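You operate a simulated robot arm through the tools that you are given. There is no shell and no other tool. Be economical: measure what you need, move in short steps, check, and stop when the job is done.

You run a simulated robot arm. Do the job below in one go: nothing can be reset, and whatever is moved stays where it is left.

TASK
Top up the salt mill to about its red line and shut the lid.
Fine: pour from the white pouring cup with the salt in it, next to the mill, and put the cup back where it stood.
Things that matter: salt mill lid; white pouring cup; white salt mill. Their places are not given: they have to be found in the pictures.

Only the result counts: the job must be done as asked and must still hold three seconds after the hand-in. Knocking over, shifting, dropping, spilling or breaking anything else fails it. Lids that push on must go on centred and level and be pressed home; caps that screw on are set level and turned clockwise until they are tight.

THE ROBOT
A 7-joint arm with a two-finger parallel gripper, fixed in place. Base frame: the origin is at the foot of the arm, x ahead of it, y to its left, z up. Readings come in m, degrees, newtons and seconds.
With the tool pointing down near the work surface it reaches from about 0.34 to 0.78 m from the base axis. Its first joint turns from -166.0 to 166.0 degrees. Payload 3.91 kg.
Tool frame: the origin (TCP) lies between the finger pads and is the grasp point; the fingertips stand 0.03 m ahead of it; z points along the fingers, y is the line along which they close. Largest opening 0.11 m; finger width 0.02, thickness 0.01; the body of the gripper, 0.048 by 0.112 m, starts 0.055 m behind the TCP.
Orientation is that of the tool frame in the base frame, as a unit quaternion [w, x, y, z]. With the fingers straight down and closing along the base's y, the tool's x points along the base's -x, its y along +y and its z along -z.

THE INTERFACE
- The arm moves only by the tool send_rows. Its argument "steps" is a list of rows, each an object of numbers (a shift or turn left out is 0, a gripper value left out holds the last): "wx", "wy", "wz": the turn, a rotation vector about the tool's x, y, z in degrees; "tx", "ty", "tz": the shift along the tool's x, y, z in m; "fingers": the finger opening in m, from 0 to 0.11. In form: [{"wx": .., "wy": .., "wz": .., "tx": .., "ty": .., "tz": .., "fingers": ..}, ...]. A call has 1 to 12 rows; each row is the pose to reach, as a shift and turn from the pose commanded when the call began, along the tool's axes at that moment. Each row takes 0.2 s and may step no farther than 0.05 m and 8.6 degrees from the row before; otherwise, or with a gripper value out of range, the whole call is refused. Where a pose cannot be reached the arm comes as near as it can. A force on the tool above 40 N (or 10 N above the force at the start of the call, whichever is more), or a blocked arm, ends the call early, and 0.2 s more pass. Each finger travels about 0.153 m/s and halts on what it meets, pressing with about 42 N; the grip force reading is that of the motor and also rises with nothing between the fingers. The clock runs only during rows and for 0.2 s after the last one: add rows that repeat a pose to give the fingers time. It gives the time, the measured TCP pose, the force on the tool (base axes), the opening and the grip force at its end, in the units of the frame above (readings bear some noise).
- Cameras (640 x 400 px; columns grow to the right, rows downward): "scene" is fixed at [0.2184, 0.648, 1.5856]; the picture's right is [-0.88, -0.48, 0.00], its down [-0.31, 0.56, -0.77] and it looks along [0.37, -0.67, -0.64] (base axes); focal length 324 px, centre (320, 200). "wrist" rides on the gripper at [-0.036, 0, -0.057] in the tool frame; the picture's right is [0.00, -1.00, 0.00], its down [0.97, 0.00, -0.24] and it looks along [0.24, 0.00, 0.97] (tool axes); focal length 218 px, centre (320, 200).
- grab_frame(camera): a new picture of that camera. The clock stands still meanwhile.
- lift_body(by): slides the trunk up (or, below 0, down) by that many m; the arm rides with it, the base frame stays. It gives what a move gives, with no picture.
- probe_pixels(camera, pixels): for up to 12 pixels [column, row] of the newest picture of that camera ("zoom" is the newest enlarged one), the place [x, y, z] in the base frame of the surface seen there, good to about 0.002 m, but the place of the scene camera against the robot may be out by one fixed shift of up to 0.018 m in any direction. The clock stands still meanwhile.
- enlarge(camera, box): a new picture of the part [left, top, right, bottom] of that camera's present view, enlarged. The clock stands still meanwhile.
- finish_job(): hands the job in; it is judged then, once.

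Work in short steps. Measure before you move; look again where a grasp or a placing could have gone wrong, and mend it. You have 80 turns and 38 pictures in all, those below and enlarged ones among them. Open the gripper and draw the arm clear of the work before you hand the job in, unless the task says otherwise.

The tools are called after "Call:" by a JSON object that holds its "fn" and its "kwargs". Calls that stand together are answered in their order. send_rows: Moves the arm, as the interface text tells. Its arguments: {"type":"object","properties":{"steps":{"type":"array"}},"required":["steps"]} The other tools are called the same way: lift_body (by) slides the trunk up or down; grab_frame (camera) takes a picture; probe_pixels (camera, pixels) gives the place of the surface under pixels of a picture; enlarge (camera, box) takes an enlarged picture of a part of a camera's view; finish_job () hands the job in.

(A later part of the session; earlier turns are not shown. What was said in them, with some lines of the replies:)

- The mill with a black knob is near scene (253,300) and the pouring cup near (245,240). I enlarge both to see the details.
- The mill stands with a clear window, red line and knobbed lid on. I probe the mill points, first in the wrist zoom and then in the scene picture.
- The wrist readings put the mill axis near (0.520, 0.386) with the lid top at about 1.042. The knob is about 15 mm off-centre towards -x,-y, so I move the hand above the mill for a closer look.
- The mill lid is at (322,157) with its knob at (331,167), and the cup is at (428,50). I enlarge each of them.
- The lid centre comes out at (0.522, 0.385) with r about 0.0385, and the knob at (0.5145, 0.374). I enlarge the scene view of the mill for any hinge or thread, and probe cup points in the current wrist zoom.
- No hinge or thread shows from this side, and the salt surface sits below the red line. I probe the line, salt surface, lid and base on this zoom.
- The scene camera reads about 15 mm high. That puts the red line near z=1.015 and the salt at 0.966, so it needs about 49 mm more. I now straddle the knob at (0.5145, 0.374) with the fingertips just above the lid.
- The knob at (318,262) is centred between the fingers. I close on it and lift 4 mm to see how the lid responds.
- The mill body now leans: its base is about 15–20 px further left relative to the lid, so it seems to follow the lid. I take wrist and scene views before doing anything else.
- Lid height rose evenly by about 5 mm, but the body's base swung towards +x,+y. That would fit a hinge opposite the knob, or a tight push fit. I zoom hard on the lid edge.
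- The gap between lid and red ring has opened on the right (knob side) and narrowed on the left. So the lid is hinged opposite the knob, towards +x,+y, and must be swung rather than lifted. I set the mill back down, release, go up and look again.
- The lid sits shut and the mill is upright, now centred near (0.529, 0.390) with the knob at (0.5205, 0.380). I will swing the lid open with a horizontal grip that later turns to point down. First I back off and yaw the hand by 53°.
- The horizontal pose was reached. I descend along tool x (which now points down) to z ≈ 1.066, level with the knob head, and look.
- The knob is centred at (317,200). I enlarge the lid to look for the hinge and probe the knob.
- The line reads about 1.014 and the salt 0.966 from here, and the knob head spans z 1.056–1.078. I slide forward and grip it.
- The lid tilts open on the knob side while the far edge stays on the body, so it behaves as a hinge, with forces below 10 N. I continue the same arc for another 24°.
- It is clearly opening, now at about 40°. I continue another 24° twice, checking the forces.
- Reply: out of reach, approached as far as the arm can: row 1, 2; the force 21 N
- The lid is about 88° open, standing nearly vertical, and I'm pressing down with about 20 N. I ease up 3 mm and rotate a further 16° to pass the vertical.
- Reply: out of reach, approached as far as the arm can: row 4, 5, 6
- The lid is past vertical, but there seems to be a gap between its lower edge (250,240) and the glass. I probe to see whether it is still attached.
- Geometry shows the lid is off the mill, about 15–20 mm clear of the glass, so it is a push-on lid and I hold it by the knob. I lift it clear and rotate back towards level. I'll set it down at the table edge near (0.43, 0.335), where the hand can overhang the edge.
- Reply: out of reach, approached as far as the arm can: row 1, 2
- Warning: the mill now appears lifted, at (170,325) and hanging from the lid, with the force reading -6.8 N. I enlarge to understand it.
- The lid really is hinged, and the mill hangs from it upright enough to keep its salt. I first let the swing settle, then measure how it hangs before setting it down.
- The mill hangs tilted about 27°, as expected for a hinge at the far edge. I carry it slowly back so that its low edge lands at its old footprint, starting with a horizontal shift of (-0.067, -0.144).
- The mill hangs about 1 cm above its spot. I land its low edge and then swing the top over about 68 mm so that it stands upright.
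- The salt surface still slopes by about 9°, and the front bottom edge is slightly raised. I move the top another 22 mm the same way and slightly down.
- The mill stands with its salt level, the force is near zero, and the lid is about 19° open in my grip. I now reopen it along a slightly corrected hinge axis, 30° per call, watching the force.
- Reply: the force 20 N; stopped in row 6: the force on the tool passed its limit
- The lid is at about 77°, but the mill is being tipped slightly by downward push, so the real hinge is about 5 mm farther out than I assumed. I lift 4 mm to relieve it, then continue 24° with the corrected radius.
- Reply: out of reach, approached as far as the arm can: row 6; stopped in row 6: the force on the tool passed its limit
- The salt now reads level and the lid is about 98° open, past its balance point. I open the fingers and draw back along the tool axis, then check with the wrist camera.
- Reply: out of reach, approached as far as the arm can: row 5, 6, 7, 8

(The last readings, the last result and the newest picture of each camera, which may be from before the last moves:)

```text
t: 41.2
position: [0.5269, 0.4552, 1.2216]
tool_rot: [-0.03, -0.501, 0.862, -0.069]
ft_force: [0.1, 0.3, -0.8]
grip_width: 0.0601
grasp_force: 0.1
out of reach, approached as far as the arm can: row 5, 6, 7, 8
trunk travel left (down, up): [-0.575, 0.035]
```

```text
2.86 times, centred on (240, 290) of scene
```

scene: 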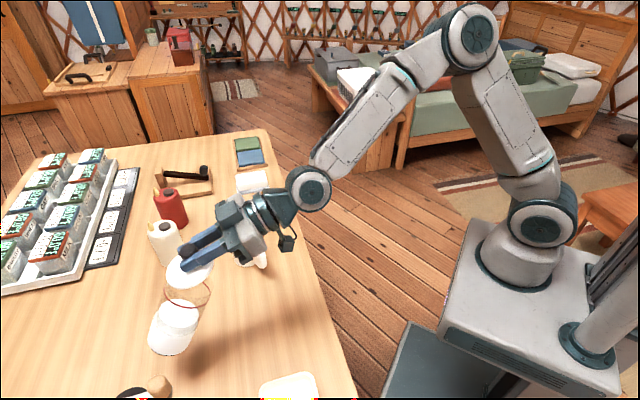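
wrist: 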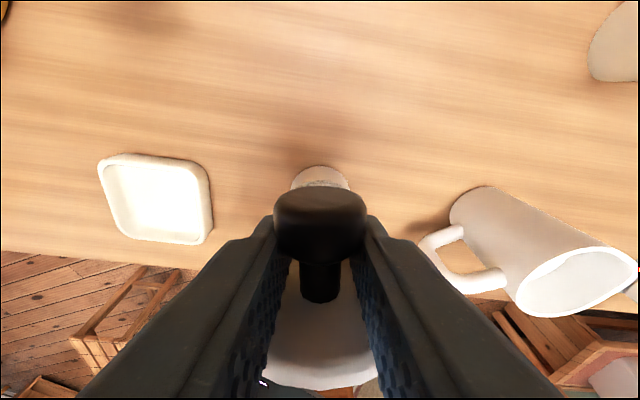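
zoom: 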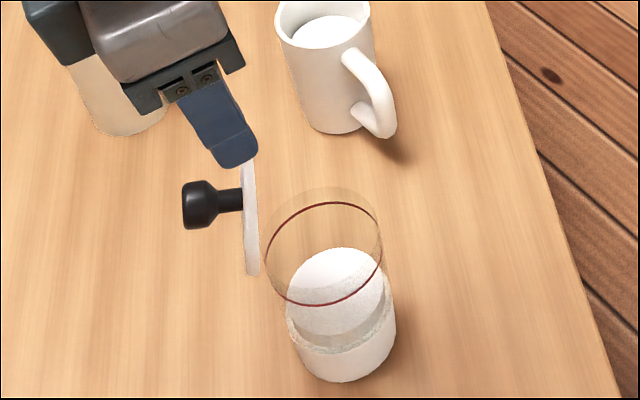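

The lid stays open by itself, beside the mill, and the mill stands upright. I probe the ring, salt, lid and cup in this picture.

Call:
{"fn": "probe_pixels", "kwargs": {"camera": "zoom", "pixels": [[322, 304], [280, 292], [378, 270], [330, 204], [310, 206], [335, 270], [345, 300], [345, 375], [390, 345], [300, 345], [195, 205], [253, 270]]}}

Call:
{"fn": "probe_pixels", "kwargs": {"camera": "zoom", "pixels": [[330, 30], [300, 42], [340, 42], [278, 20], [370, 20], [318, 100], [350, 60], [365, 80], [385, 105], [375, 130], [350, 120], [355, 75]]}}

```text
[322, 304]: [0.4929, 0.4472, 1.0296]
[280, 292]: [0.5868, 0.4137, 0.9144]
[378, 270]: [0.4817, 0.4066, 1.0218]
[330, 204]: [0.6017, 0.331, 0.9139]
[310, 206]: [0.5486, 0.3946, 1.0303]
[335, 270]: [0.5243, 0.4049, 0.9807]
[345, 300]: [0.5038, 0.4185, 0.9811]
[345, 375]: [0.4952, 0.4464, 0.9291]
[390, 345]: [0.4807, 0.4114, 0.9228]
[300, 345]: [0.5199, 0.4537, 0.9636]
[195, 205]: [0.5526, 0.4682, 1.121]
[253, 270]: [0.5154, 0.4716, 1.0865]
```

```text
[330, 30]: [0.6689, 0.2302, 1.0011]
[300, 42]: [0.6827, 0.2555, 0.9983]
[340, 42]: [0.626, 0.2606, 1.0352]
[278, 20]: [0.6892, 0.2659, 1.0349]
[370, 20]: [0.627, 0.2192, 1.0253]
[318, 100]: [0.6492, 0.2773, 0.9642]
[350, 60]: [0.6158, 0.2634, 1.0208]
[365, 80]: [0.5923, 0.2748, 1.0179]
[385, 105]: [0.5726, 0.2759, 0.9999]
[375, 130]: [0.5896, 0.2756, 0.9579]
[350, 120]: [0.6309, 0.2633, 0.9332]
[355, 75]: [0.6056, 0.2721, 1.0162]
```

Ring and mill centre now come out near (0.523, 0.421), and the cup is still in place at about (0.657, 0.245) with its handle at azimuth 156° and spout near -24°. I'll grip the cup body from the robot side with one finger through the handle loop, so I move to a horizontal pose at azimuth 66° behind the cup.

Call:
{"fn": "send_rows", "kwargs": {"steps": [{"wx": -0.69, "wy": -8.08, "wz": -0.06, "tx": 0.0192, "ty": -0.0186, "tz": 0.0074}, {"wx": -1.38, "wy": -16.17, "wz": -0.12, "tx": 0.0384, "ty": -0.0372, "tz": 0.0148}, {"wx": -2.08, "wy": -24.25, "wz": -0.18, "tx": 0.0575, "ty": -0.0558, "tz": 0.0222}, {"wx": -2.77, "wy": -32.33, "wz": -0.23, "tx": 0.0767, "ty": -0.0743, "tz": 0.0295}, {"wx": -3.46, "wy": -40.4, "wz": -0.29, "tx": 0.0959, "ty": -0.0929, "tz": 0.0369}, {"wx": -4.15, "wy": -48.5, "wz": -0.35, "tx": 0.115, "ty": -0.1115, "tz": 0.0443}, {"wx": -4.84, "wy": -56.6, "wz": -0.41, "tx": 0.1342, "ty": -0.13, "tz": 0.0517}, {"wx": -5.53, "wy": -64.7, "wz": -0.47, "tx": 0.1534, "ty": -0.1487, "tz": 0.0591}, {"wx": -6.23, "wy": -72.75, "wz": -0.53, "tx": 0.1726, "ty": -0.1673, "tz": 0.0665}, {"wx": -6.92, "wy": -80.8, "wz": -0.58, "tx": 0.1918, "ty": -0.1858, "tz": 0.0738}, {"wx": -7.6, "wy": -88.9, "wz": -0.64, "tx": 0.211, "ty": -0.2044, "tz": 0.0812, "fingers": 0.09}, {"wx": -8.3, "wy": -97.0, "wz": -0.7, "tx": 0.2301, "ty": -0.223, "tz": 0.0886, "fingers": 0.09}]}}

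```text
t: 43.8
position: [0.6062, 0.1371, 1.1861]
tool_rot: [0.595, -0.386, 0.592, 0.384]
ft_force: [-0.6, -0.9, 0.3]
grip_width: 0.0899
grasp_force: 0.0
trunk travel left (down, up): [-0.575, 0.035]
```

The pose is good. I descend to z ≈ 0.972, level with the handle loop, and look at the cup.

Call:
{"fn": "send_rows", "kwargs": {"steps": [{"tx": 0.045}, {"tx": 0.09}, {"tx": 0.135}, {"tx": 0.18}, {"tx": 0.214}, {"tx": 0.214}]}}

Call:
{"fn": "grab_frame", "kwargs": {"camera": "wrist"}}

```text
t: 45.2
position: [0.6062, 0.1363, 0.9705]
tool_rot: [0.593, -0.385, 0.593, 0.384]
ft_force: [0.4, 0.2, -0.3]
grip_width: 0.0902
grasp_force: 0.0
trunk travel left (down, up): [-0.575, 0.035]
```

```text
7 pictures are left
```

wrist: 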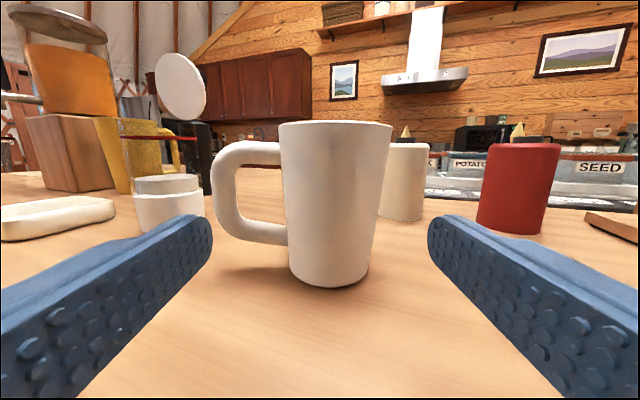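

The loop gap spans columns 237–283 and rows 165–222, and the cup body is centred near column 334, so I need to shift right. I probe to confirm.

Call:
{"fn": "probe_pixels", "kwargs": {"camera": "wrist", "pixels": [[334, 190], [292, 190], [378, 190], [225, 190], [260, 158], [260, 232], [334, 130], [334, 270], [388, 127], [240, 190], [180, 90], [168, 185]]}}

```text
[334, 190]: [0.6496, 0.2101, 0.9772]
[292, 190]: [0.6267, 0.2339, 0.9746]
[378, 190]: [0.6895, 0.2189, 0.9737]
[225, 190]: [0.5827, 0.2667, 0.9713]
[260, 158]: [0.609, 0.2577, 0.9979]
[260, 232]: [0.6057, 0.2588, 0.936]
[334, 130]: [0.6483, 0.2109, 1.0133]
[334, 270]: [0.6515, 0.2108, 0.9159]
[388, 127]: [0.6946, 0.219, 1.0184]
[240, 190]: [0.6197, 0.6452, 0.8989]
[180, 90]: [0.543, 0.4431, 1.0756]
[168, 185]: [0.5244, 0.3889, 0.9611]
```

The cup axis is at (0.665, 0.2425) and the loop gap is wide enough. I shift 10.5 mm right, 3 mm down, open to 0.10, slide in and close.

Call:
{"fn": "send_rows", "kwargs": {"steps": [{"tx": 0.003, "ty": -0.0105, "fingers": 0.1}, {"tx": 0.003, "ty": -0.0105, "tz": 0.03}, {"tx": 0.003, "ty": -0.0105, "tz": 0.06}, {"tx": 0.003, "ty": -0.0105, "tz": 0.09}, {"tx": 0.003, "ty": -0.0105, "tz": 0.117}, {"tx": 0.003, "ty": -0.0105, "tz": 0.117}, {"tx": 0.003, "ty": -0.0105, "tz": 0.117, "fingers": 0.08}, {"tx": 0.003, "ty": -0.0105, "tz": 0.117, "fingers": 0.06}, {"tx": 0.003, "ty": -0.0105, "tz": 0.117, "fingers": 0.06}, {"tx": 0.003, "ty": -0.0105, "tz": 0.117, "fingers": 0.06}]}}

```text
t: 46.0
position: [0.6384, 0.1809, 0.9675]
tool_rot: [0.593, -0.382, 0.596, 0.385]
ft_force: [-10.6, -12.6, 2.6]
grip_width: 0.1002
grasp_force: 0.1
trunk travel left (down, up): [-0.575, 0.035]
stopped in row 4: the force on the tool passed its limit (the readings are from after the stop); the commanded pose is now the measured one
```

The contact force (-10.6, -12.6) points along the table-edge normal, so the wrist touched the table edge rather than the cup. I back off 6 cm and pitch the tool 25° downwards so the wrist rides higher.

Call:
{"fn": "send_rows", "kwargs": {"steps": [{"tz": -0.03}, {"tz": -0.06}, {"tz": -0.06, "wy": 6.5}, {"tz": -0.06, "wy": 13}, {"tz": -0.06, "wy": 19}, {"tz": -0.06, "wy": 25}, {"tz": -0.06, "wy": 25}]}}

Call:
{"fn": "grab_frame", "kwargs": {"camera": "wrist"}}

Call:
{"fn": "probe_pixels", "kwargs": {"camera": "wrist", "pixels": [[334, 120], [292, 120], [378, 120], [225, 110], [260, 80], [260, 150], [334, 60], [334, 180]]}}

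```text
t: 47.6
position: [0.6148, 0.129, 0.9664]
tool_rot: [0.448, -0.459, 0.709, 0.294]
ft_force: [-0.3, 0.7, 0.3]
grip_width: 0.0999
grasp_force: 0.1
trunk travel left (down, up): [-0.575, 0.035]
```

```text
6 pictures are left
```

wrist: 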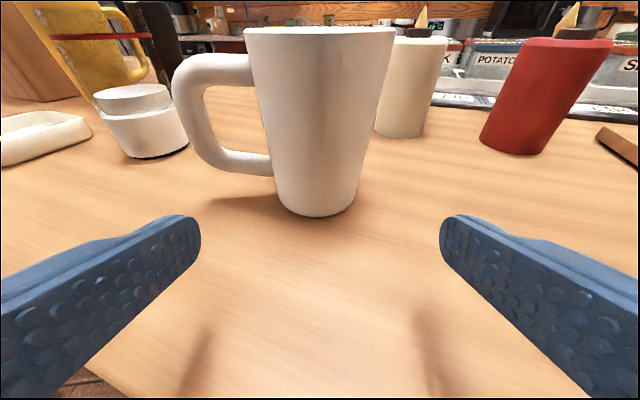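

```text
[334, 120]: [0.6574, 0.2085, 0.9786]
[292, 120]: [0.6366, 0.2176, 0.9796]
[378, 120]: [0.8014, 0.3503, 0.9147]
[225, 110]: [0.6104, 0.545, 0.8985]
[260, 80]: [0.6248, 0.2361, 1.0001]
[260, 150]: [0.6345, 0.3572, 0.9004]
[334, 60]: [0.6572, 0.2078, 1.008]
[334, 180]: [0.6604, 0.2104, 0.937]
```

The cup is undisturbed and centred on the tool axis (body 262–377 at row 120), with its axis 0.125 m ahead. I advance horizontally 0.122 m at z ≈ 0.972 and close.

Call:
{"fn": "send_rows", "kwargs": {"steps": [{"tx": -0.0051, "tz": -0.0024}, {"tx": -0.02, "tz": 0.0292}, {"tx": -0.035, "tz": 0.0609}, {"tx": -0.0478, "tz": 0.088}, {"tx": -0.0572, "tz": 0.1079}, {"tx": -0.0572, "tz": 0.1079}, {"tx": -0.0572, "tz": 0.1079, "fingers": 0.085}, {"tx": -0.0572, "tz": 0.1079, "fingers": 0.06}, {"tx": -0.0572, "tz": 0.1079, "fingers": 0.06}, {"tx": -0.0572, "tz": 0.1079, "fingers": 0.06}]}}

```text
t: 49.8
position: [0.6641, 0.2409, 0.9708]
tool_rot: [0.449, -0.458, 0.709, 0.294]
ft_force: [0.1, 1.1, 0.9]
grip_width: 0.0755
grasp_force: 42.1
trunk travel left (down, up): [-0.575, 0.035]
```

The cup is gripped (0.0755 m) at TCP (0.664, 0.241, 0.971), which I will use for the put-back. I lift it straight up 0.22 m.

Call:
{"fn": "send_rows", "kwargs": {"steps": [{"tx": -0.0136, "tz": -0.0064}, {"tx": -0.0362, "tz": -0.0171}, {"tx": -0.0633, "tz": -0.0299}, {"tx": -0.0904, "tz": -0.0427}, {"tx": -0.1175, "tz": -0.0555}, {"tx": -0.1447, "tz": -0.0683}, {"tx": -0.1718, "tz": -0.0811}, {"tx": -0.1926, "tz": -0.091}, {"tx": -0.199, "tz": -0.094}, {"tx": -0.199, "tz": -0.094}]}}

```text
t: 52.0
position: [0.6643, 0.2384, 1.1907]
tool_rot: [0.449, -0.458, 0.709, 0.294]
ft_force: [0.2, -0.4, -1.8]
grip_width: 0.0757
grasp_force: 42.5
trunk travel left (down, up): [-0.575, 0.035]
```

The cup hangs level with no load change. I carry it over to the left-front of the mill while yawing +24°, so the spout faces +x and stays clear of the open lid.

Call:
{"fn": "send_rows", "kwargs": {"steps": [{"wx": -1.1, "wz": -0.5, "tx": -0.0015, "ty": 0.013, "tz": 0.0032}, {"wx": -3.3, "wz": -1.5, "tx": -0.0044, "ty": 0.0389, "tz": 0.0095}, {"wx": -5.4, "wz": -2.5, "tx": -0.0074, "ty": 0.0649, "tz": 0.0159}, {"wx": -7.6, "wz": -3.6, "tx": -0.0104, "ty": 0.0908, "tz": 0.0222}, {"wx": -9.8, "wz": -4.6, "tx": -0.0133, "ty": 0.1168, "tz": 0.0286}, {"wx": -12, "wz": -5.6, "tx": -0.0163, "ty": 0.1427, "tz": 0.0349}, {"wx": -14.2, "wz": -6.6, "tx": -0.0192, "ty": 0.1687, "tz": 0.0413}, {"wx": -16.4, "wz": -7.7, "tx": -0.0222, "ty": 0.1946, "tz": 0.0476}, {"wx": -18.6, "wz": -8.7, "tx": -0.0252, "ty": 0.2206, "tz": 0.054}, {"wx": -20.6, "wz": -9.7, "tx": -0.0281, "ty": 0.2465, "tz": 0.0603}, {"wx": -21.7, "wz": -10.2, "tx": -0.0296, "ty": 0.2595, "tz": 0.0635}, {"wx": -21.7, "wz": -10.2, "tx": -0.0296, "ty": 0.2595, "tz": 0.0635}]}}

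Call:
{"fn": "grab_frame", "kwargs": {"camera": "scene"}}

Call:
{"fn": "probe_pixels", "kwargs": {"camera": "scene", "pixels": [[240, 300], [245, 300], [250, 320], [245, 295], [240, 310]]}}

```text
t: 54.6
position: [0.4568, 0.4108, 1.1936]
tool_rot: [0.379, -0.595, 0.598, 0.381]
ft_force: [-0.7, 0.7, -2.1]
grip_width: 0.0754
grasp_force: 41.7
trunk travel left (down, up): [-0.575, 0.035]
```

```text
5 pictures are left
```

scene: 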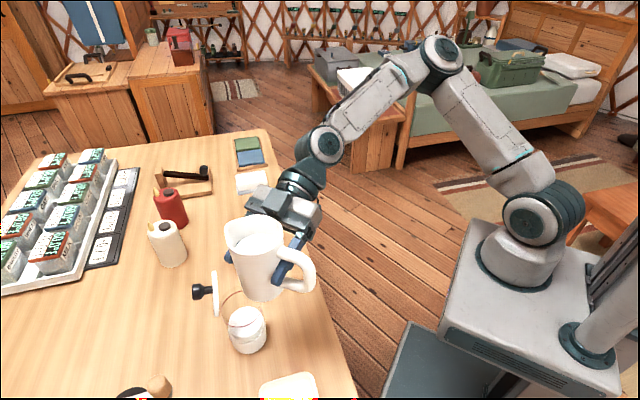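

```text
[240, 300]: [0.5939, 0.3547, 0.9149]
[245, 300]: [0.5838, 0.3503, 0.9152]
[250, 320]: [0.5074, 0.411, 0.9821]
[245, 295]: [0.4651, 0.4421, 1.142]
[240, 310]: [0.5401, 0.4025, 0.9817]
```

The cup is poised left-front of the mill with its spout towards +x. I tilt it 32° about the y axis and then lower to z ≈ 1.105, still before any flow is expected.

Call:
{"fn": "send_rows", "kwargs": {"steps": [{"tx": 0.0025, "ty": 0.007, "tz": -0.0054}, {"wx": -3.4, "wz": 7.25, "tx": 0.0025, "ty": 0.007, "tz": -0.0054}, {"wx": -6.8, "wz": 14.5, "tx": 0.0025, "ty": 0.007, "tz": -0.0054}, {"wx": -10.2, "wz": 21.8, "tx": 0.0025, "ty": 0.007, "tz": -0.0054}, {"wx": -13.5, "wz": 29, "tx": 0.0025, "ty": 0.007, "tz": -0.0054}, {"wx": -13.5, "wz": 29, "tx": 0.0292, "ty": 0.007, "tz": 0.007}, {"wx": -13.5, "wz": 29, "tx": 0.0559, "ty": 0.007, "tz": 0.0195}, {"wx": -13.5, "wz": 29, "tx": 0.0828, "ty": 0.007, "tz": 0.0321}, {"wx": -13.5, "wz": 29, "tx": 0.0828, "ty": 0.007, "tz": 0.0321}]}}

```text
t: 56.6
position: [0.4494, 0.4039, 1.1043]
tool_rot: [0.199, -0.467, 0.679, 0.531]
ft_force: [-1.0, 0.8, -2.5]
grip_width: 0.0756
grasp_force: 42.1
trunk travel left (down, up): [-0.575, 0.035]
```

No contact. I tilt another 20° (to 52°) slowly and hold, watching the load.

Call:
{"fn": "send_rows", "kwargs": {"steps": [{"wx": -2.1, "wz": 4.5}, {"wx": -4.2, "wz": 9.1}, {"wx": -6.3, "wz": 13.6}, {"wx": -8.5, "wz": 18.1}, {"wx": -8.5, "wz": 18.1}, {"wx": -8.5, "wz": 18.1}, {"wx": -8.5, "wz": 18.1}]}}

Call:
{"fn": "enlarge", "kwargs": {"camera": "scene", "box": [200, 230, 310, 360]}}

```text
t: 58.2
position: [0.4504, 0.4024, 1.1049]
tool_rot: [0.079, -0.368, 0.703, 0.603]
ft_force: [-0.5, -0.4, -1.9]
grip_width: 0.0755
grasp_force: 41.8
trunk travel left (down, up): [-0.575, 0.035]
```

```text
3.08 times, centred on (255, 295) of scene
```

zoom: 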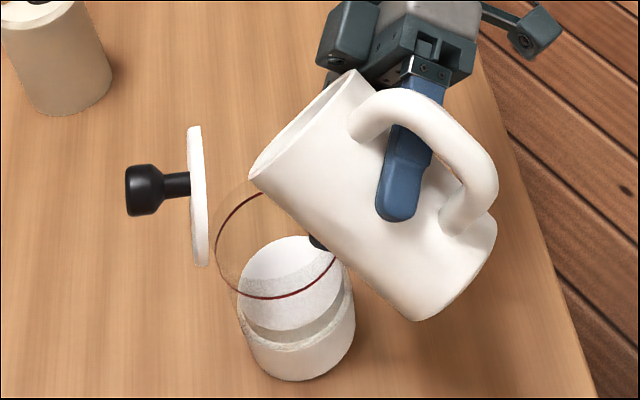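

The spout tip at (252,178) projects down to about the middle of the ring, and the mill's salt stays visible. I probe the mill salt level and the cup lip.

Call:
{"fn": "probe_pixels", "kwargs": {"camera": "zoom", "pixels": [[275, 265], [290, 280], [300, 260], [280, 310], [254, 176], [275, 298], [345, 78], [310, 110], [218, 240], [335, 260], [290, 250], [197, 240]]}}

```text
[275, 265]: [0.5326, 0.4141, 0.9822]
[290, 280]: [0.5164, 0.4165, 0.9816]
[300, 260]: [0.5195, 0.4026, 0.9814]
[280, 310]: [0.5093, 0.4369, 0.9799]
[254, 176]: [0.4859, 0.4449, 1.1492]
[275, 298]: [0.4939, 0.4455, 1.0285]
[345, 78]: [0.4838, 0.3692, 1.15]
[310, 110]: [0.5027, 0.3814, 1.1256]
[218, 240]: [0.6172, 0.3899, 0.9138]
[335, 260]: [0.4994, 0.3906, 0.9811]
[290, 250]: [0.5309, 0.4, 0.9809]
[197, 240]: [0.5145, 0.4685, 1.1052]
```

The mill salt is still at 0.981 (scene), so no flow yet at 52°. The grain clearly needs a steeper tilt, so I go to 72° with a 4 mm shift to keep the lip over the opening and read the load.

Call:
{"fn": "send_rows", "kwargs": {"steps": [{"wx": -2.1, "wz": 4.5, "tx": -0.0007, "ty": -0.0006, "tz": -0.0003}, {"wx": -4.2, "wz": 9.1, "tx": -0.0014, "ty": -0.0012, "tz": -0.0006}, {"wx": -6.3, "wz": 13.6, "tx": -0.0021, "ty": -0.0018, "tz": -0.001}, {"wx": -8.5, "wz": 18.1, "tx": -0.0029, "ty": -0.0025, "tz": -0.0013}, {"wx": -8.5, "wz": 18.1, "tx": -0.0029, "ty": -0.0025, "tz": -0.0013}, {"wx": -8.5, "wz": 18.1, "tx": -0.0029, "ty": -0.0025, "tz": -0.0013}]}}

Call:
{"fn": "enlarge", "kwargs": {"camera": "scene", "box": [200, 230, 310, 360]}}

Call:
{"fn": "probe_pixels", "kwargs": {"camera": "zoom", "pixels": [[275, 265], [290, 280], [300, 260], [280, 310], [265, 250], [280, 240], [270, 280], [290, 250]]}}

```text
t: 59.6
position: [0.4527, 0.4033, 1.1047]
tool_rot: [-0.045, -0.258, 0.705, 0.659]
ft_force: [0.2, -1.1, -1.6]
grip_width: 0.0755
grasp_force: 41.9
trunk travel left (down, up): [-0.575, 0.035]
```

```text
3.08 times, centred on (255, 295) of scene
```

zoom: 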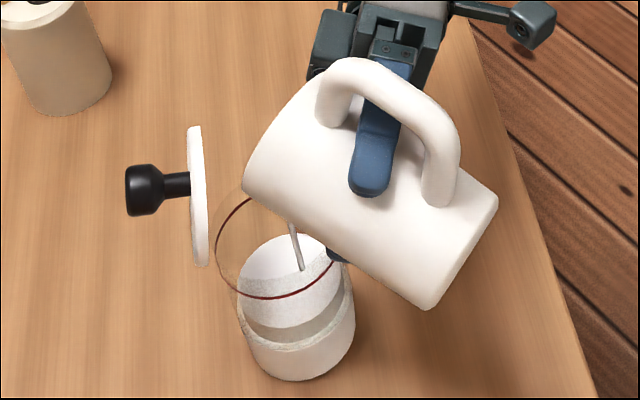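

```text
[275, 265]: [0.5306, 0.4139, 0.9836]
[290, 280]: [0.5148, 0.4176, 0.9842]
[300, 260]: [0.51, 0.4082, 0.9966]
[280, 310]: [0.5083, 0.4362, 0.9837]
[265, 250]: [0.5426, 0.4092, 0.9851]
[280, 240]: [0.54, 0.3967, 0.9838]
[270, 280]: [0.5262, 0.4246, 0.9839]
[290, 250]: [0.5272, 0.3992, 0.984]
```

A thin stream runs from the spout and lands inside the mill at (302,268), and the level has risen about 3 mm. I hold this tilt for about 3.6 s and then measure the rate.

Call:
{"fn": "send_rows", "kwargs": {"steps": [{"tx": 0}, {"tx": 0}, {"tx": 0}, {"tx": 0}, {"tx": 0}, {"tx": 0}, {"tx": 0}, {"tx": 0}, {"tx": 0}, {"tx": 0}, {"tx": 0}, {"tx": 0}]}}

Call:
{"fn": "send_rows", "kwargs": {"steps": [{"tx": 0}, {"tx": 0}, {"tx": 0}, {"tx": 0}]}}

Call:
{"fn": "enlarge", "kwargs": {"camera": "scene", "box": [200, 230, 310, 360]}}

Call:
{"fn": "probe_pixels", "kwargs": {"camera": "zoom", "pixels": [[275, 265], [290, 280], [300, 260], [280, 310], [265, 250], [280, 240], [270, 280], [290, 250], [260, 230], [245, 250], [300, 285], [255, 270]]}}

```text
t: 62.2
position: [0.4527, 0.4033, 1.1051]
tool_rot: [-0.044, -0.258, 0.706, 0.658]
ft_force: [0.1, -0.1, -2.0]
grip_width: 0.0753
grasp_force: 42.1
trunk travel left (down, up): [-0.575, 0.035]
```

```text
t: 63.2
position: [0.4545, 0.404, 1.1055]
tool_rot: [-0.045, -0.257, 0.706, 0.658]
ft_force: [0.2, -0.4, -1.7]
grip_width: 0.0754
grasp_force: 42.0
trunk travel left (down, up): [-0.575, 0.035]
```

```text
3.08 times, centred on (255, 295) of scene
```

zoom: 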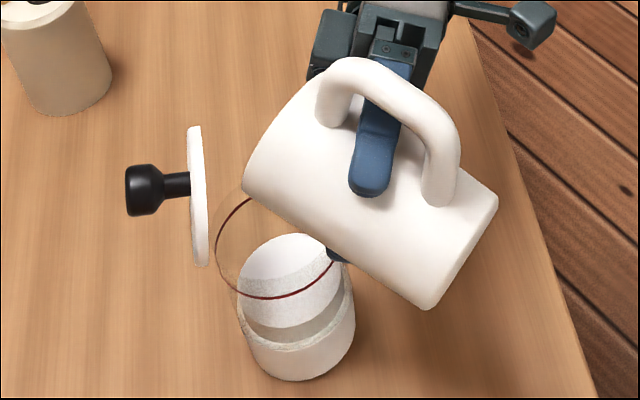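

```text
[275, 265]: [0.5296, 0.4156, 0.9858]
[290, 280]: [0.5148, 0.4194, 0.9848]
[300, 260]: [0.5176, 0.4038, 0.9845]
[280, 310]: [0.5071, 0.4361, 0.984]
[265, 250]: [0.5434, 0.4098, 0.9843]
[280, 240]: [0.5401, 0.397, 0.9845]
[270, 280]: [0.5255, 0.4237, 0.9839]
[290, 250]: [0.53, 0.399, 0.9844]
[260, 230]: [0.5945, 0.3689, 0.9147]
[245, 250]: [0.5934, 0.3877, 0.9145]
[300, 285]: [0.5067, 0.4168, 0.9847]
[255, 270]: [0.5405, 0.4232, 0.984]
```

The flow stopped at this tilt with the level at 0.9845 (scene), so the poured amount depends on tilt with roughly a 30° repose angle. My volume model says about 90° brings it some three quarters of the way, so I go there with the lip kept over the opening and wait.

Call:
{"fn": "send_rows", "kwargs": {"steps": [{"wx": -1.3, "wz": 2.7, "tx": -0.0018, "ty": -0.0006, "tz": -0.0008}, {"wx": -2.5, "wz": 5.4, "tx": -0.0036, "ty": -0.0013, "tz": -0.0017}, {"wx": -3.8, "wz": 8.2, "tx": -0.0054, "ty": -0.0019, "tz": -0.0025}, {"wx": -5.1, "wz": 10.9, "tx": -0.0072, "ty": -0.0026, "tz": -0.0033}, {"wx": -6.3, "wz": 13.6, "tx": -0.009, "ty": -0.0033, "tz": -0.0042}, {"wx": -7.6, "wz": 16.3, "tx": -0.0108, "ty": -0.0039, "tz": -0.005}, {"wx": -7.6, "wz": 16.3, "tx": -0.0108, "ty": -0.0039, "tz": -0.005}, {"wx": -7.6, "wz": 16.3, "tx": -0.0108, "ty": -0.0039, "tz": -0.005}, {"wx": -7.6, "wz": 16.3, "tx": -0.0108, "ty": -0.0039, "tz": -0.005}, {"wx": -7.6, "wz": 16.3, "tx": -0.0108, "ty": -0.0039, "tz": -0.005}, {"wx": -7.6, "wz": 16.3, "tx": -0.0108, "ty": -0.0039, "tz": -0.005}, {"wx": -7.6, "wz": 16.3, "tx": -0.0108, "ty": -0.0039, "tz": -0.005}]}}

Call:
{"fn": "send_rows", "kwargs": {"steps": [{"tx": 0}, {"tx": 0}, {"tx": 0}, {"tx": 0}, {"tx": 0}, {"tx": 0}, {"tx": 0}, {"tx": 0}, {"tx": 0}, {"tx": 0}, {"tx": 0}, {"tx": 0}]}}

Call:
{"fn": "send_rows", "kwargs": {"steps": [{"tx": 0}, {"tx": 0}, {"tx": 0}, {"tx": 0}, {"tx": 0}, {"tx": 0}, {"tx": 0}, {"tx": 0}, {"tx": 0}, {"tx": 0}, {"tx": 0}, {"tx": 0}]}}

Call:
{"fn": "enlarge", "kwargs": {"camera": "scene", "box": [200, 230, 310, 360]}}

Call:
{"fn": "probe_pixels", "kwargs": {"camera": "zoom", "pixels": [[275, 265], [290, 280], [300, 260], [280, 285], [265, 250], [280, 240], [270, 280], [290, 250], [260, 230], [245, 250], [300, 285], [255, 270]]}}

```text
t: 65.8
position: [0.4655, 0.404, 1.1052]
tool_rot: [-0.154, -0.153, 0.69, 0.69]
ft_force: [0.0, -0.4, -0.9]
grip_width: 0.0755
grasp_force: 41.5
trunk travel left (down, up): [-0.575, 0.035]
```

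```text
t: 68.4
position: [0.4654, 0.4036, 1.1059]
tool_rot: [-0.154, -0.152, 0.69, 0.691]
ft_force: [0.4, -0.8, -2.4]
grip_width: 0.0753
grasp_force: 42.1
trunk travel left (down, up): [-0.575, 0.035]
```

```text
t: 71.0
position: [0.4656, 0.4048, 1.1042]
tool_rot: [-0.155, -0.152, 0.69, 0.691]
ft_force: [0.2, 0.5, -2.4]
grip_width: 0.0753
grasp_force: 41.8
trunk travel left (down, up): [-0.575, 0.035]
```

```text
3.08 times, centred on (255, 295) of scene
```

zoom: 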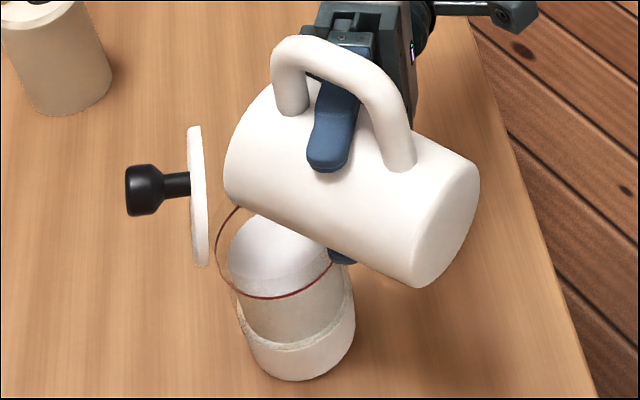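

```text
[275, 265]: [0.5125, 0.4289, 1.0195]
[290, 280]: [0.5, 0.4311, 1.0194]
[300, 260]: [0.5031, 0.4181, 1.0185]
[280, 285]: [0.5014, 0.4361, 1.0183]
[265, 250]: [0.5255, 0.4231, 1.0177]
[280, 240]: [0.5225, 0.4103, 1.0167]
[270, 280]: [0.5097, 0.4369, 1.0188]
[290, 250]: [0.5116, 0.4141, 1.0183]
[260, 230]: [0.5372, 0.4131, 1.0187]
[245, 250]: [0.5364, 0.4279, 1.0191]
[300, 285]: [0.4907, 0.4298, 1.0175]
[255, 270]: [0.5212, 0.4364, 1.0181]
```

The level is 1.0183 against the line at about 1.0294 (scene readings), which matches my model well. Another 4.7° should add the remaining 11 mm, so I tilt that much and wait for the flow to finish.

Call:
{"fn": "send_rows", "kwargs": {"steps": [{"wx": -0.7, "wz": 1.4, "tx": -0.0014, "tz": -0.0006}, {"wx": -1.3, "wz": 2.8, "tx": -0.0028, "tz": -0.0013}, {"wx": -2.0, "wz": 4.25, "tx": -0.0041, "tz": -0.0019}, {"wx": -2.0, "wz": 4.25, "tx": -0.0041, "tz": -0.0019}, {"wx": -2.0, "wz": 4.25, "tx": -0.0041, "tz": -0.0019}, {"wx": -2.0, "wz": 4.25, "tx": -0.0041, "tz": -0.0019}, {"wx": -2.0, "wz": 4.25, "tx": -0.0041, "tz": -0.0019}, {"wx": -2.0, "wz": 4.25, "tx": -0.0041, "tz": -0.0019}, {"wx": -2.0, "wz": 4.25, "tx": -0.0041, "tz": -0.0019}, {"wx": -2.0, "wz": 4.25, "tx": -0.0041, "tz": -0.0019}, {"wx": -2.0, "wz": 4.25, "tx": -0.0041, "tz": -0.0019}, {"wx": -2.0, "wz": 4.25, "tx": -0.0041, "tz": -0.0019}]}}

Call:
{"fn": "send_rows", "kwargs": {"steps": [{"tx": 0}, {"tx": 0}, {"tx": 0}, {"tx": 0}, {"tx": 0}, {"tx": 0}, {"tx": 0}, {"tx": 0}, {"tx": 0}, {"tx": 0}, {"tx": 0}, {"tx": 0}]}}

```text
t: 73.6
position: [0.4704, 0.4048, 1.1051]
tool_rot: [-0.182, -0.123, 0.683, 0.696]
ft_force: [-0.4, 0.4, -1.2]
grip_width: 0.0754
grasp_force: 42.3
trunk travel left (down, up): [-0.575, 0.035]
```

```text
t: 76.2
position: [0.47, 0.404, 1.1053]
tool_rot: [-0.182, -0.123, 0.683, 0.696]
ft_force: [-0.2, 0.6, -2.4]
grip_width: 0.0755
grasp_force: 41.9
trunk travel left (down, up): [-0.575, 0.035]
```

Pouring is done. I tilt the cup back upright while raising it to z ≈ 1.19.

Call:
{"fn": "send_rows", "kwargs": {"steps": [{"wx": 3.34, "wz": -7.155, "tx": 0.002, "ty": 0.0069, "tz": 0.001}, {"wx": 6.68, "wz": -14.31, "tx": 0.0041, "ty": 0.0139, "tz": 0.0019}, {"wx": 10.02, "wz": -21.47, "tx": 0.0061, "ty": 0.0208, "tz": 0.0029}, {"wx": 13.35, "wz": -28.62, "tx": 0.0081, "ty": 0.0277, "tz": 0.0038}, {"wx": 16.7, "wz": -35.8, "tx": 0.0102, "ty": 0.0346, "tz": 0.0048}, {"wx": 20.03, "wz": -42.93, "tx": 0.0122, "ty": 0.0416, "tz": 0.0057}, {"wx": 23.37, "wz": -50.1, "tx": 0.0142, "ty": 0.0485, "tz": 0.0067}, {"wx": 26.7, "wz": -57.2, "tx": 0.0163, "ty": 0.0554, "tz": 0.0076}, {"wx": 30.05, "wz": -64.4, "tx": 0.0183, "ty": 0.0623, "tz": 0.0086}, {"wx": 33.4, "wz": -71.55, "tx": 0.0203, "ty": 0.0693, "tz": 0.0095}, {"wx": 36.7, "wz": -78.7, "tx": 0.0224, "ty": 0.0762, "tz": 0.0105}, {"wx": 40.06, "wz": -85.86, "tx": 0.0244, "ty": 0.0831, "tz": 0.0114}]}}

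```text
t: 78.8
position: [0.4517, 0.4031, 1.1897]
tool_rot: [0.381, -0.595, 0.596, 0.38]
ft_force: [-0.1, 0.3, -1.8]
grip_width: 0.0755
grasp_force: 41.7
trunk travel left (down, up): [-0.575, 0.035]
```

The cup is upright again. I carry it back above its old place at (0.664, 0.241), undoing the yaw.

Call:
{"fn": "send_rows", "kwargs": {"steps": [{"wx": 1.1, "wz": 0.5, "tx": 0.0034, "ty": -0.0106, "tz": -0.0073}, {"wx": 3.3, "wz": 1.6, "tx": 0.0103, "ty": -0.0319, "tz": -0.022}, {"wx": 5.4, "wz": 2.6, "tx": 0.0171, "ty": -0.0531, "tz": -0.0367}, {"wx": 7.6, "wz": 3.7, "tx": 0.024, "ty": -0.0743, "tz": -0.0515}, {"wx": 9.8, "wz": 4.7, "tx": 0.0309, "ty": -0.0956, "tz": -0.0662}, {"wx": 11.9, "wz": 5.8, "tx": 0.0377, "ty": -0.1168, "tz": -0.0809}, {"wx": 14.1, "wz": 6.8, "tx": 0.0446, "ty": -0.1381, "tz": -0.0955}, {"wx": 16.3, "wz": 7.9, "tx": 0.0514, "ty": -0.1593, "tz": -0.1102}, {"wx": 18.4, "wz": 8.9, "tx": 0.0583, "ty": -0.1805, "tz": -0.125}, {"wx": 20.6, "wz": 10, "tx": 0.0652, "ty": -0.2018, "tz": -0.1396}, {"wx": 21.7, "wy": 0.2, "wz": 10.5, "tx": 0.0686, "ty": -0.2124, "tz": -0.147}, {"wx": 21.7, "wy": 0.2, "wz": 10.5, "tx": 0.0686, "ty": -0.2124, "tz": -0.147}]}}

```text
t: 81.4
position: [0.6638, 0.2418, 1.1889]
tool_rot: [0.447, -0.457, 0.71, 0.294]
ft_force: [-0.2, 0.0, -2.6]
grip_width: 0.0751
grasp_force: 41.5
trunk travel left (down, up): [-0.575, 0.035]
```

Position and orientation match the pick-up pose. I lower straight down to just above the table and then touch down gently.

Call:
{"fn": "send_rows", "kwargs": {"steps": [{"tx": 0.0226, "tz": 0.0107}, {"tx": 0.0497, "tz": 0.0235}, {"tx": 0.0768, "tz": 0.0363}, {"tx": 0.104, "tz": 0.0491}, {"tx": 0.131, "tz": 0.0619}, {"tx": 0.1582, "tz": 0.0747}, {"tx": 0.1763, "tz": 0.0833}, {"tx": 0.1872, "tz": 0.0884}, {"tx": 0.1926, "tz": 0.091}, {"tx": 0.1944, "tz": 0.0918}, {"tx": 0.1953, "tz": 0.0922}, {"tx": 0.1962, "tz": 0.0927}]}}

```text
t: 84.0
position: [0.6607, 0.2426, 0.9706]
tool_rot: [0.447, -0.458, 0.71, 0.294]
ft_force: [-0.1, 0.7, -1.1]
grip_width: 0.0754
grasp_force: 42.0
trunk travel left (down, up): [-0.575, 0.035]
```

Height is back at the pick-up value but the load isn't yet clearly zero. I press down another 1.5 mm to be sure of contact.

Call:
{"fn": "send_rows", "kwargs": {"steps": [{"tx": 0.0007, "tz": 0.0003}, {"tx": 0.0014, "tz": 0.0006}, {"tx": 0.0014, "tz": 0.0006}]}}

```text
t: 84.8
position: [0.6606, 0.243, 0.9716]
tool_rot: [0.449, -0.457, 0.709, 0.294]
ft_force: [2.3, 1.5, 3.6]
grip_width: 0.0755
grasp_force: 42.4
trunk travel left (down, up): [-0.575, 0.035]
```

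Contact is felt (3.6 N). I open the fingers to 0.10, retreat horizontally the way I came in, then rise.

Call:
{"fn": "send_rows", "kwargs": {"steps": [{"fingers": 0.085}, {"fingers": 0.1}, {"fingers": 0.1}, {"tx": 0.0128, "tz": -0.0271}, {"tx": 0.0299, "tz": -0.0633}, {"tx": 0.0427, "tz": -0.0904}, {"tx": 0.0555, "tz": -0.1175}, {"tx": 0.0103, "tz": -0.1388}, {"tx": -0.0349, "tz": -0.1602}, {"tx": -0.0801, "tz": -0.1815}, {"tx": -0.1253, "tz": -0.2029}, {"tx": -0.1434, "tz": -0.2114}]}}

```text
t: 87.4
position: [0.6111, 0.1232, 1.1892]
tool_rot: [0.447, -0.458, 0.71, 0.294]
ft_force: [0.1, 0.1, -0.2]
grip_width: 0.0999
grasp_force: 0.0
trunk travel left (down, up): [-0.575, 0.035]
```

Released cleanly, and the cup is back. Now the lid: I turn the tool to point down with y across the lid, moving partway towards it.

Call:
{"fn": "send_rows", "kwargs": {"steps": [{"wx": 0.68, "wy": 8.06, "wz": 0.97, "tx": -0.0052, "ty": 0.0095, "tz": 0.011, "fingers": 0.06}, {"wx": 1.37, "wy": 16.1, "wz": 1.93, "tx": -0.0104, "ty": 0.019, "tz": 0.0221}, {"wx": 2.05, "wy": 24.2, "wz": 2.9, "tx": -0.0156, "ty": 0.0286, "tz": 0.0331}, {"wx": 2.73, "wy": 32.2, "wz": 3.86, "tx": -0.0208, "ty": 0.0381, "tz": 0.0442}, {"wx": 3.42, "wy": 40.3, "wz": 4.83, "tx": -0.026, "ty": 0.0476, "tz": 0.0552}, {"wx": 4.1, "wy": 48.4, "wz": 5.8, "tx": -0.0312, "ty": 0.0571, "tz": 0.0663}, {"wx": 4.79, "wy": 56.4, "wz": 6.76, "tx": -0.0364, "ty": 0.0667, "tz": 0.0773}, {"wx": 5.47, "wy": 64.5, "wz": 7.73, "tx": -0.0416, "ty": 0.0762, "tz": 0.0884}, {"wx": 5.47, "wy": 64.5, "wz": 7.73, "tx": -0.0416, "ty": 0.0762, "tz": 0.0884}]}}

```text
t: 89.4
position: [0.5814, 0.2413, 1.1911]
tool_rot: [-0.001, -0.475, 0.88, 0.0]
ft_force: [0.4, 0.1, -0.5]
grip_width: 0.06
grasp_force: 0.0
trunk travel left (down, up): [-0.575, 0.035]
```

The tool points down. I move over the knob at about (0.560, 0.465), with the fingertips 2 cm above the lid's top.

Call:
{"fn": "send_rows", "kwargs": {"steps": [{"tx": -0.029, "ty": 0.0233, "tz": 0.004}, {"tx": -0.0587, "ty": 0.0466, "tz": 0.008}, {"tx": -0.088, "ty": 0.07, "tz": 0.012}, {"tx": -0.1173, "ty": 0.0933, "tz": 0.016}, {"tx": -0.1467, "ty": 0.1166, "tz": 0.02}, {"tx": -0.176, "ty": 0.1399, "tz": 0.026}, {"tx": -0.176, "ty": 0.1399, "tz": 0.026}]}}

```text
t: 91.0
position: [0.5584, 0.4649, 1.1645]
tool_rot: [0.001, -0.477, 0.879, 0.001]
ft_force: [0.0, -0.3, -0.4]
grip_width: 0.0597
grasp_force: 0.0
trunk travel left (down, up): [-0.575, 0.035]
```

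Before descending I probe the knob and lid in the last enlarged picture, in which the lid hasn't changed.

Call:
{"fn": "probe_pixels", "kwargs": {"camera": "zoom", "pixels": [[132, 190], [145, 170], [145, 190], [155, 205], [175, 183], [195, 130], [197, 160], [200, 200], [204, 260], [193, 220]]}}

```text
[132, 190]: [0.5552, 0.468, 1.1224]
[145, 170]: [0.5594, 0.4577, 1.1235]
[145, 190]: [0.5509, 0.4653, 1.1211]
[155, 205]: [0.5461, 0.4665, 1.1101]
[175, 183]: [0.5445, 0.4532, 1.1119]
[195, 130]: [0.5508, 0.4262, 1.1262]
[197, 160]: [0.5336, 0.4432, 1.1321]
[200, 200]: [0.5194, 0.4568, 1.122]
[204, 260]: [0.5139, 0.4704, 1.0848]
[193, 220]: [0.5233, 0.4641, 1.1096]
```

The lid's width runs along azimuth 130°, so the hinge normal is about 40° and the knob is near (0.5595, 0.4635). I yaw 17° to match and descend with the fingers straddling the knob, without gripping.

Call:
{"fn": "send_rows", "kwargs": {"steps": [{"wz": 8.5}, {"wz": 17}, {"wz": 17, "tz": 0.02}, {"wz": 17, "tz": 0.04}, {"wz": 17, "tz": 0.055}, {"wz": 17, "tz": 0.062}, {"wz": 17, "tz": 0.062}]}}

```text
t: 92.6
position: [0.5608, 0.467, 1.1043]
tool_rot: [0.0, -0.341, 0.94, 0.001]
ft_force: [-0.7, 0.1, -0.5]
grip_width: 0.06
grasp_force: 0.0
trunk travel left (down, up): [-0.575, 0.035]
```

No contact on the way down. I now push slowly towards the robot along tool +x, so the fingers swing the lid past vertical.

Call:
{"fn": "send_rows", "kwargs": {"steps": [{"tx": 0.006}, {"tx": 0.012}, {"tx": 0.018}, {"tx": 0.024}, {"tx": 0.03}, {"tx": 0.036}, {"tx": 0.042}, {"tx": 0.042}]}}

```text
t: 94.4
position: [0.5266, 0.4412, 1.1051]
tool_rot: [-0.001, -0.342, 0.94, 0.0]
ft_force: [0.2, -0.1, 1.2]
grip_width: 0.0598
grasp_force: 0.1
trunk travel left (down, up): [-0.575, 0.035]
```

There's no resistance and the lid should be near its balance point. I push another 35 mm in the same direction so it falls shut.

Call:
{"fn": "send_rows", "kwargs": {"steps": [{"tx": 0.006}, {"tx": 0.012}, {"tx": 0.018}, {"tx": 0.024}, {"tx": 0.03}, {"tx": 0.035}, {"tx": 0.035}]}}

```text
t: 96.0
position: [0.5006, 0.4184, 1.1025]
tool_rot: [0.0, -0.341, 0.94, 0.001]
ft_force: [-0.7, 0.4, -0.7]
grip_width: 0.0601
grasp_force: 0.1
trunk travel left (down, up): [-0.575, 0.035]
```

Still no force. I rise 7 cm and use the last picture from the wrist to see the lid and locate the knob.

Call:
{"fn": "send_rows", "kwargs": {"steps": [{"tz": -0.025}, {"tz": -0.05}, {"tz": -0.07}, {"tz": -0.07}]}}

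Call:
{"fn": "grab_frame", "kwargs": {"camera": "wrist"}}

Call:
{"fn": "probe_pixels", "kwargs": {"camera": "wrist", "pixels": [[320, 200], [320, 150], [320, 180], [300, 170], [340, 170], [320, 220], [300, 200], [340, 200], [320, 130], [280, 170]]}}

```text
t: 97.0
position: [0.5014, 0.4187, 1.1742]
tool_rot: [0.0, -0.342, 0.94, 0.0]
ft_force: [-0.3, 0.2, -0.1]
grip_width: 0.06
grasp_force: 0.1
trunk travel left (down, up): [-0.575, 0.035]
```

```text
0 pictures are left
```

wrist: 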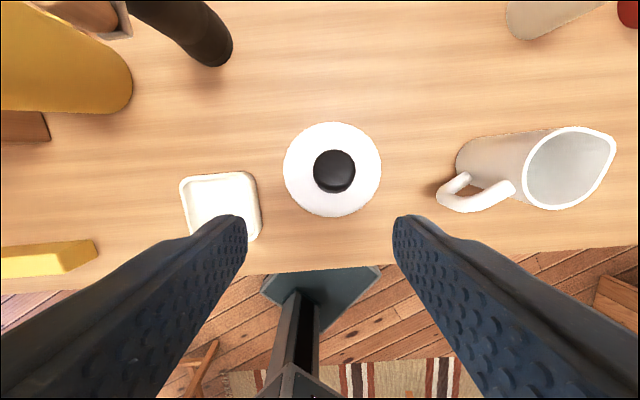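

```text
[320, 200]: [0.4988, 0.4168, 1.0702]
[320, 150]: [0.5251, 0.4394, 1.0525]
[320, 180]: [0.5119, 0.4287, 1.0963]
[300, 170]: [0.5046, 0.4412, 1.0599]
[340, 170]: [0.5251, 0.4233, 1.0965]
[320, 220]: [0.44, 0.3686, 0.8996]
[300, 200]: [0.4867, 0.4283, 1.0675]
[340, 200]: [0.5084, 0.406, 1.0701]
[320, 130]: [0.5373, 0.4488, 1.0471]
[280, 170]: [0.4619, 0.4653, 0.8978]
```

The lid is still about 25° open, held by hinge friction, with its front edge near z 1.070 and the knob at (0.518, 0.426). I shift 8 mm to straddle the knob, narrow to 0.05 and press the lid down with both fingertips.

Call:
{"fn": "send_rows", "kwargs": {"steps": [{"ty": -0.008, "fingers": 0.05}, {"ty": -0.008, "tz": 0.03}, {"ty": -0.008, "tz": 0.05}, {"ty": -0.008, "tz": 0.065}, {"ty": -0.008, "tz": 0.075}, {"ty": -0.008, "tz": 0.083}, {"ty": -0.008, "tz": 0.09}, {"ty": -0.008, "tz": 0.096}, {"ty": -0.008, "tz": 0.1}, {"ty": -0.008, "tz": 0.1}]}}

```text
t: 99.2
position: [0.5051, 0.4114, 1.0733]
tool_rot: [0.0, -0.341, 0.94, 0.0]
ft_force: [-0.3, 0.4, 0.9]
grip_width: 0.0499
grasp_force: 0.1
trunk travel left (down, up): [-0.575, 0.035]
```

Fingertips are at about 1.043, the closed lid's top height, with little force. I press on in 1 mm steps until firm contact.

Call:
{"fn": "send_rows", "kwargs": {"steps": [{"tz": 0.001}, {"tz": 0.002}, {"tz": 0.003}, {"tz": 0.004}, {"tz": 0.005}]}}

```text
t: 100.4
position: [0.5044, 0.4116, 1.0727]
tool_rot: [0.003, -0.341, 0.94, 0.002]
ft_force: [4.3, 3.3, 35.0]
grip_width: 0.05
grasp_force: 0.0
trunk travel left (down, up): [-0.575, 0.035]
```

35 N with the tips at 1.0427, the closed height, so the lid is pressed home. I rise straight up and draw the arm back towards the robot.

Call:
{"fn": "send_rows", "kwargs": {"steps": [{"tz": -0.005}, {"tz": -0.02}, {"tz": -0.05}, {"tz": -0.09}, {"tz": -0.13}, {"tz": -0.14, "tx": 0.04}, {"tz": -0.15, "tx": 0.08}, {"tz": -0.16, "tx": 0.12}, {"tz": -0.16, "tx": 0.15, "fingers": 0.11}, {"tz": -0.16, "tx": 0.15, "fingers": 0.11}]}}

```text
t: 102.6
position: [0.3896, 0.3147, 1.2283]
tool_rot: [-0.001, -0.341, 0.94, 0.0]
ft_force: [0.3, 0.4, 0.3]
grip_width: 0.1101
grasp_force: 0.0
trunk travel left (down, up): [-0.575, 0.035]
```

The arm is clear, the cup is back, the mill is filled to about the line and the lid is pressed shut. I hand in.

Call:
{"fn": "finish_job", "kwargs": {}}

```text
The job is handed in.
```

I topped up the mill, shut its lid and put the cup back. No pictures were left at the end, so the final salt level and the closed lid are not confirmed by eye.

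- **Salt level:** before the last pour it read about 11 mm below the red line. I poured the rest by calculation, and the earlier pour had matched the same calculation.
- **Lid:** pressed down at 35 N with the fingertips at about the height where the lid first sat closed.
- **Cup:** set down within about 3 mm of where it stood. The last picture shows it upright there.
- **Mill:** now stands about 35–40 mm from its original spot. The lid turned out to be hinged, and when I raised it the mill came up with it; I set it back upright with its salt level. I saw no spilled salt.
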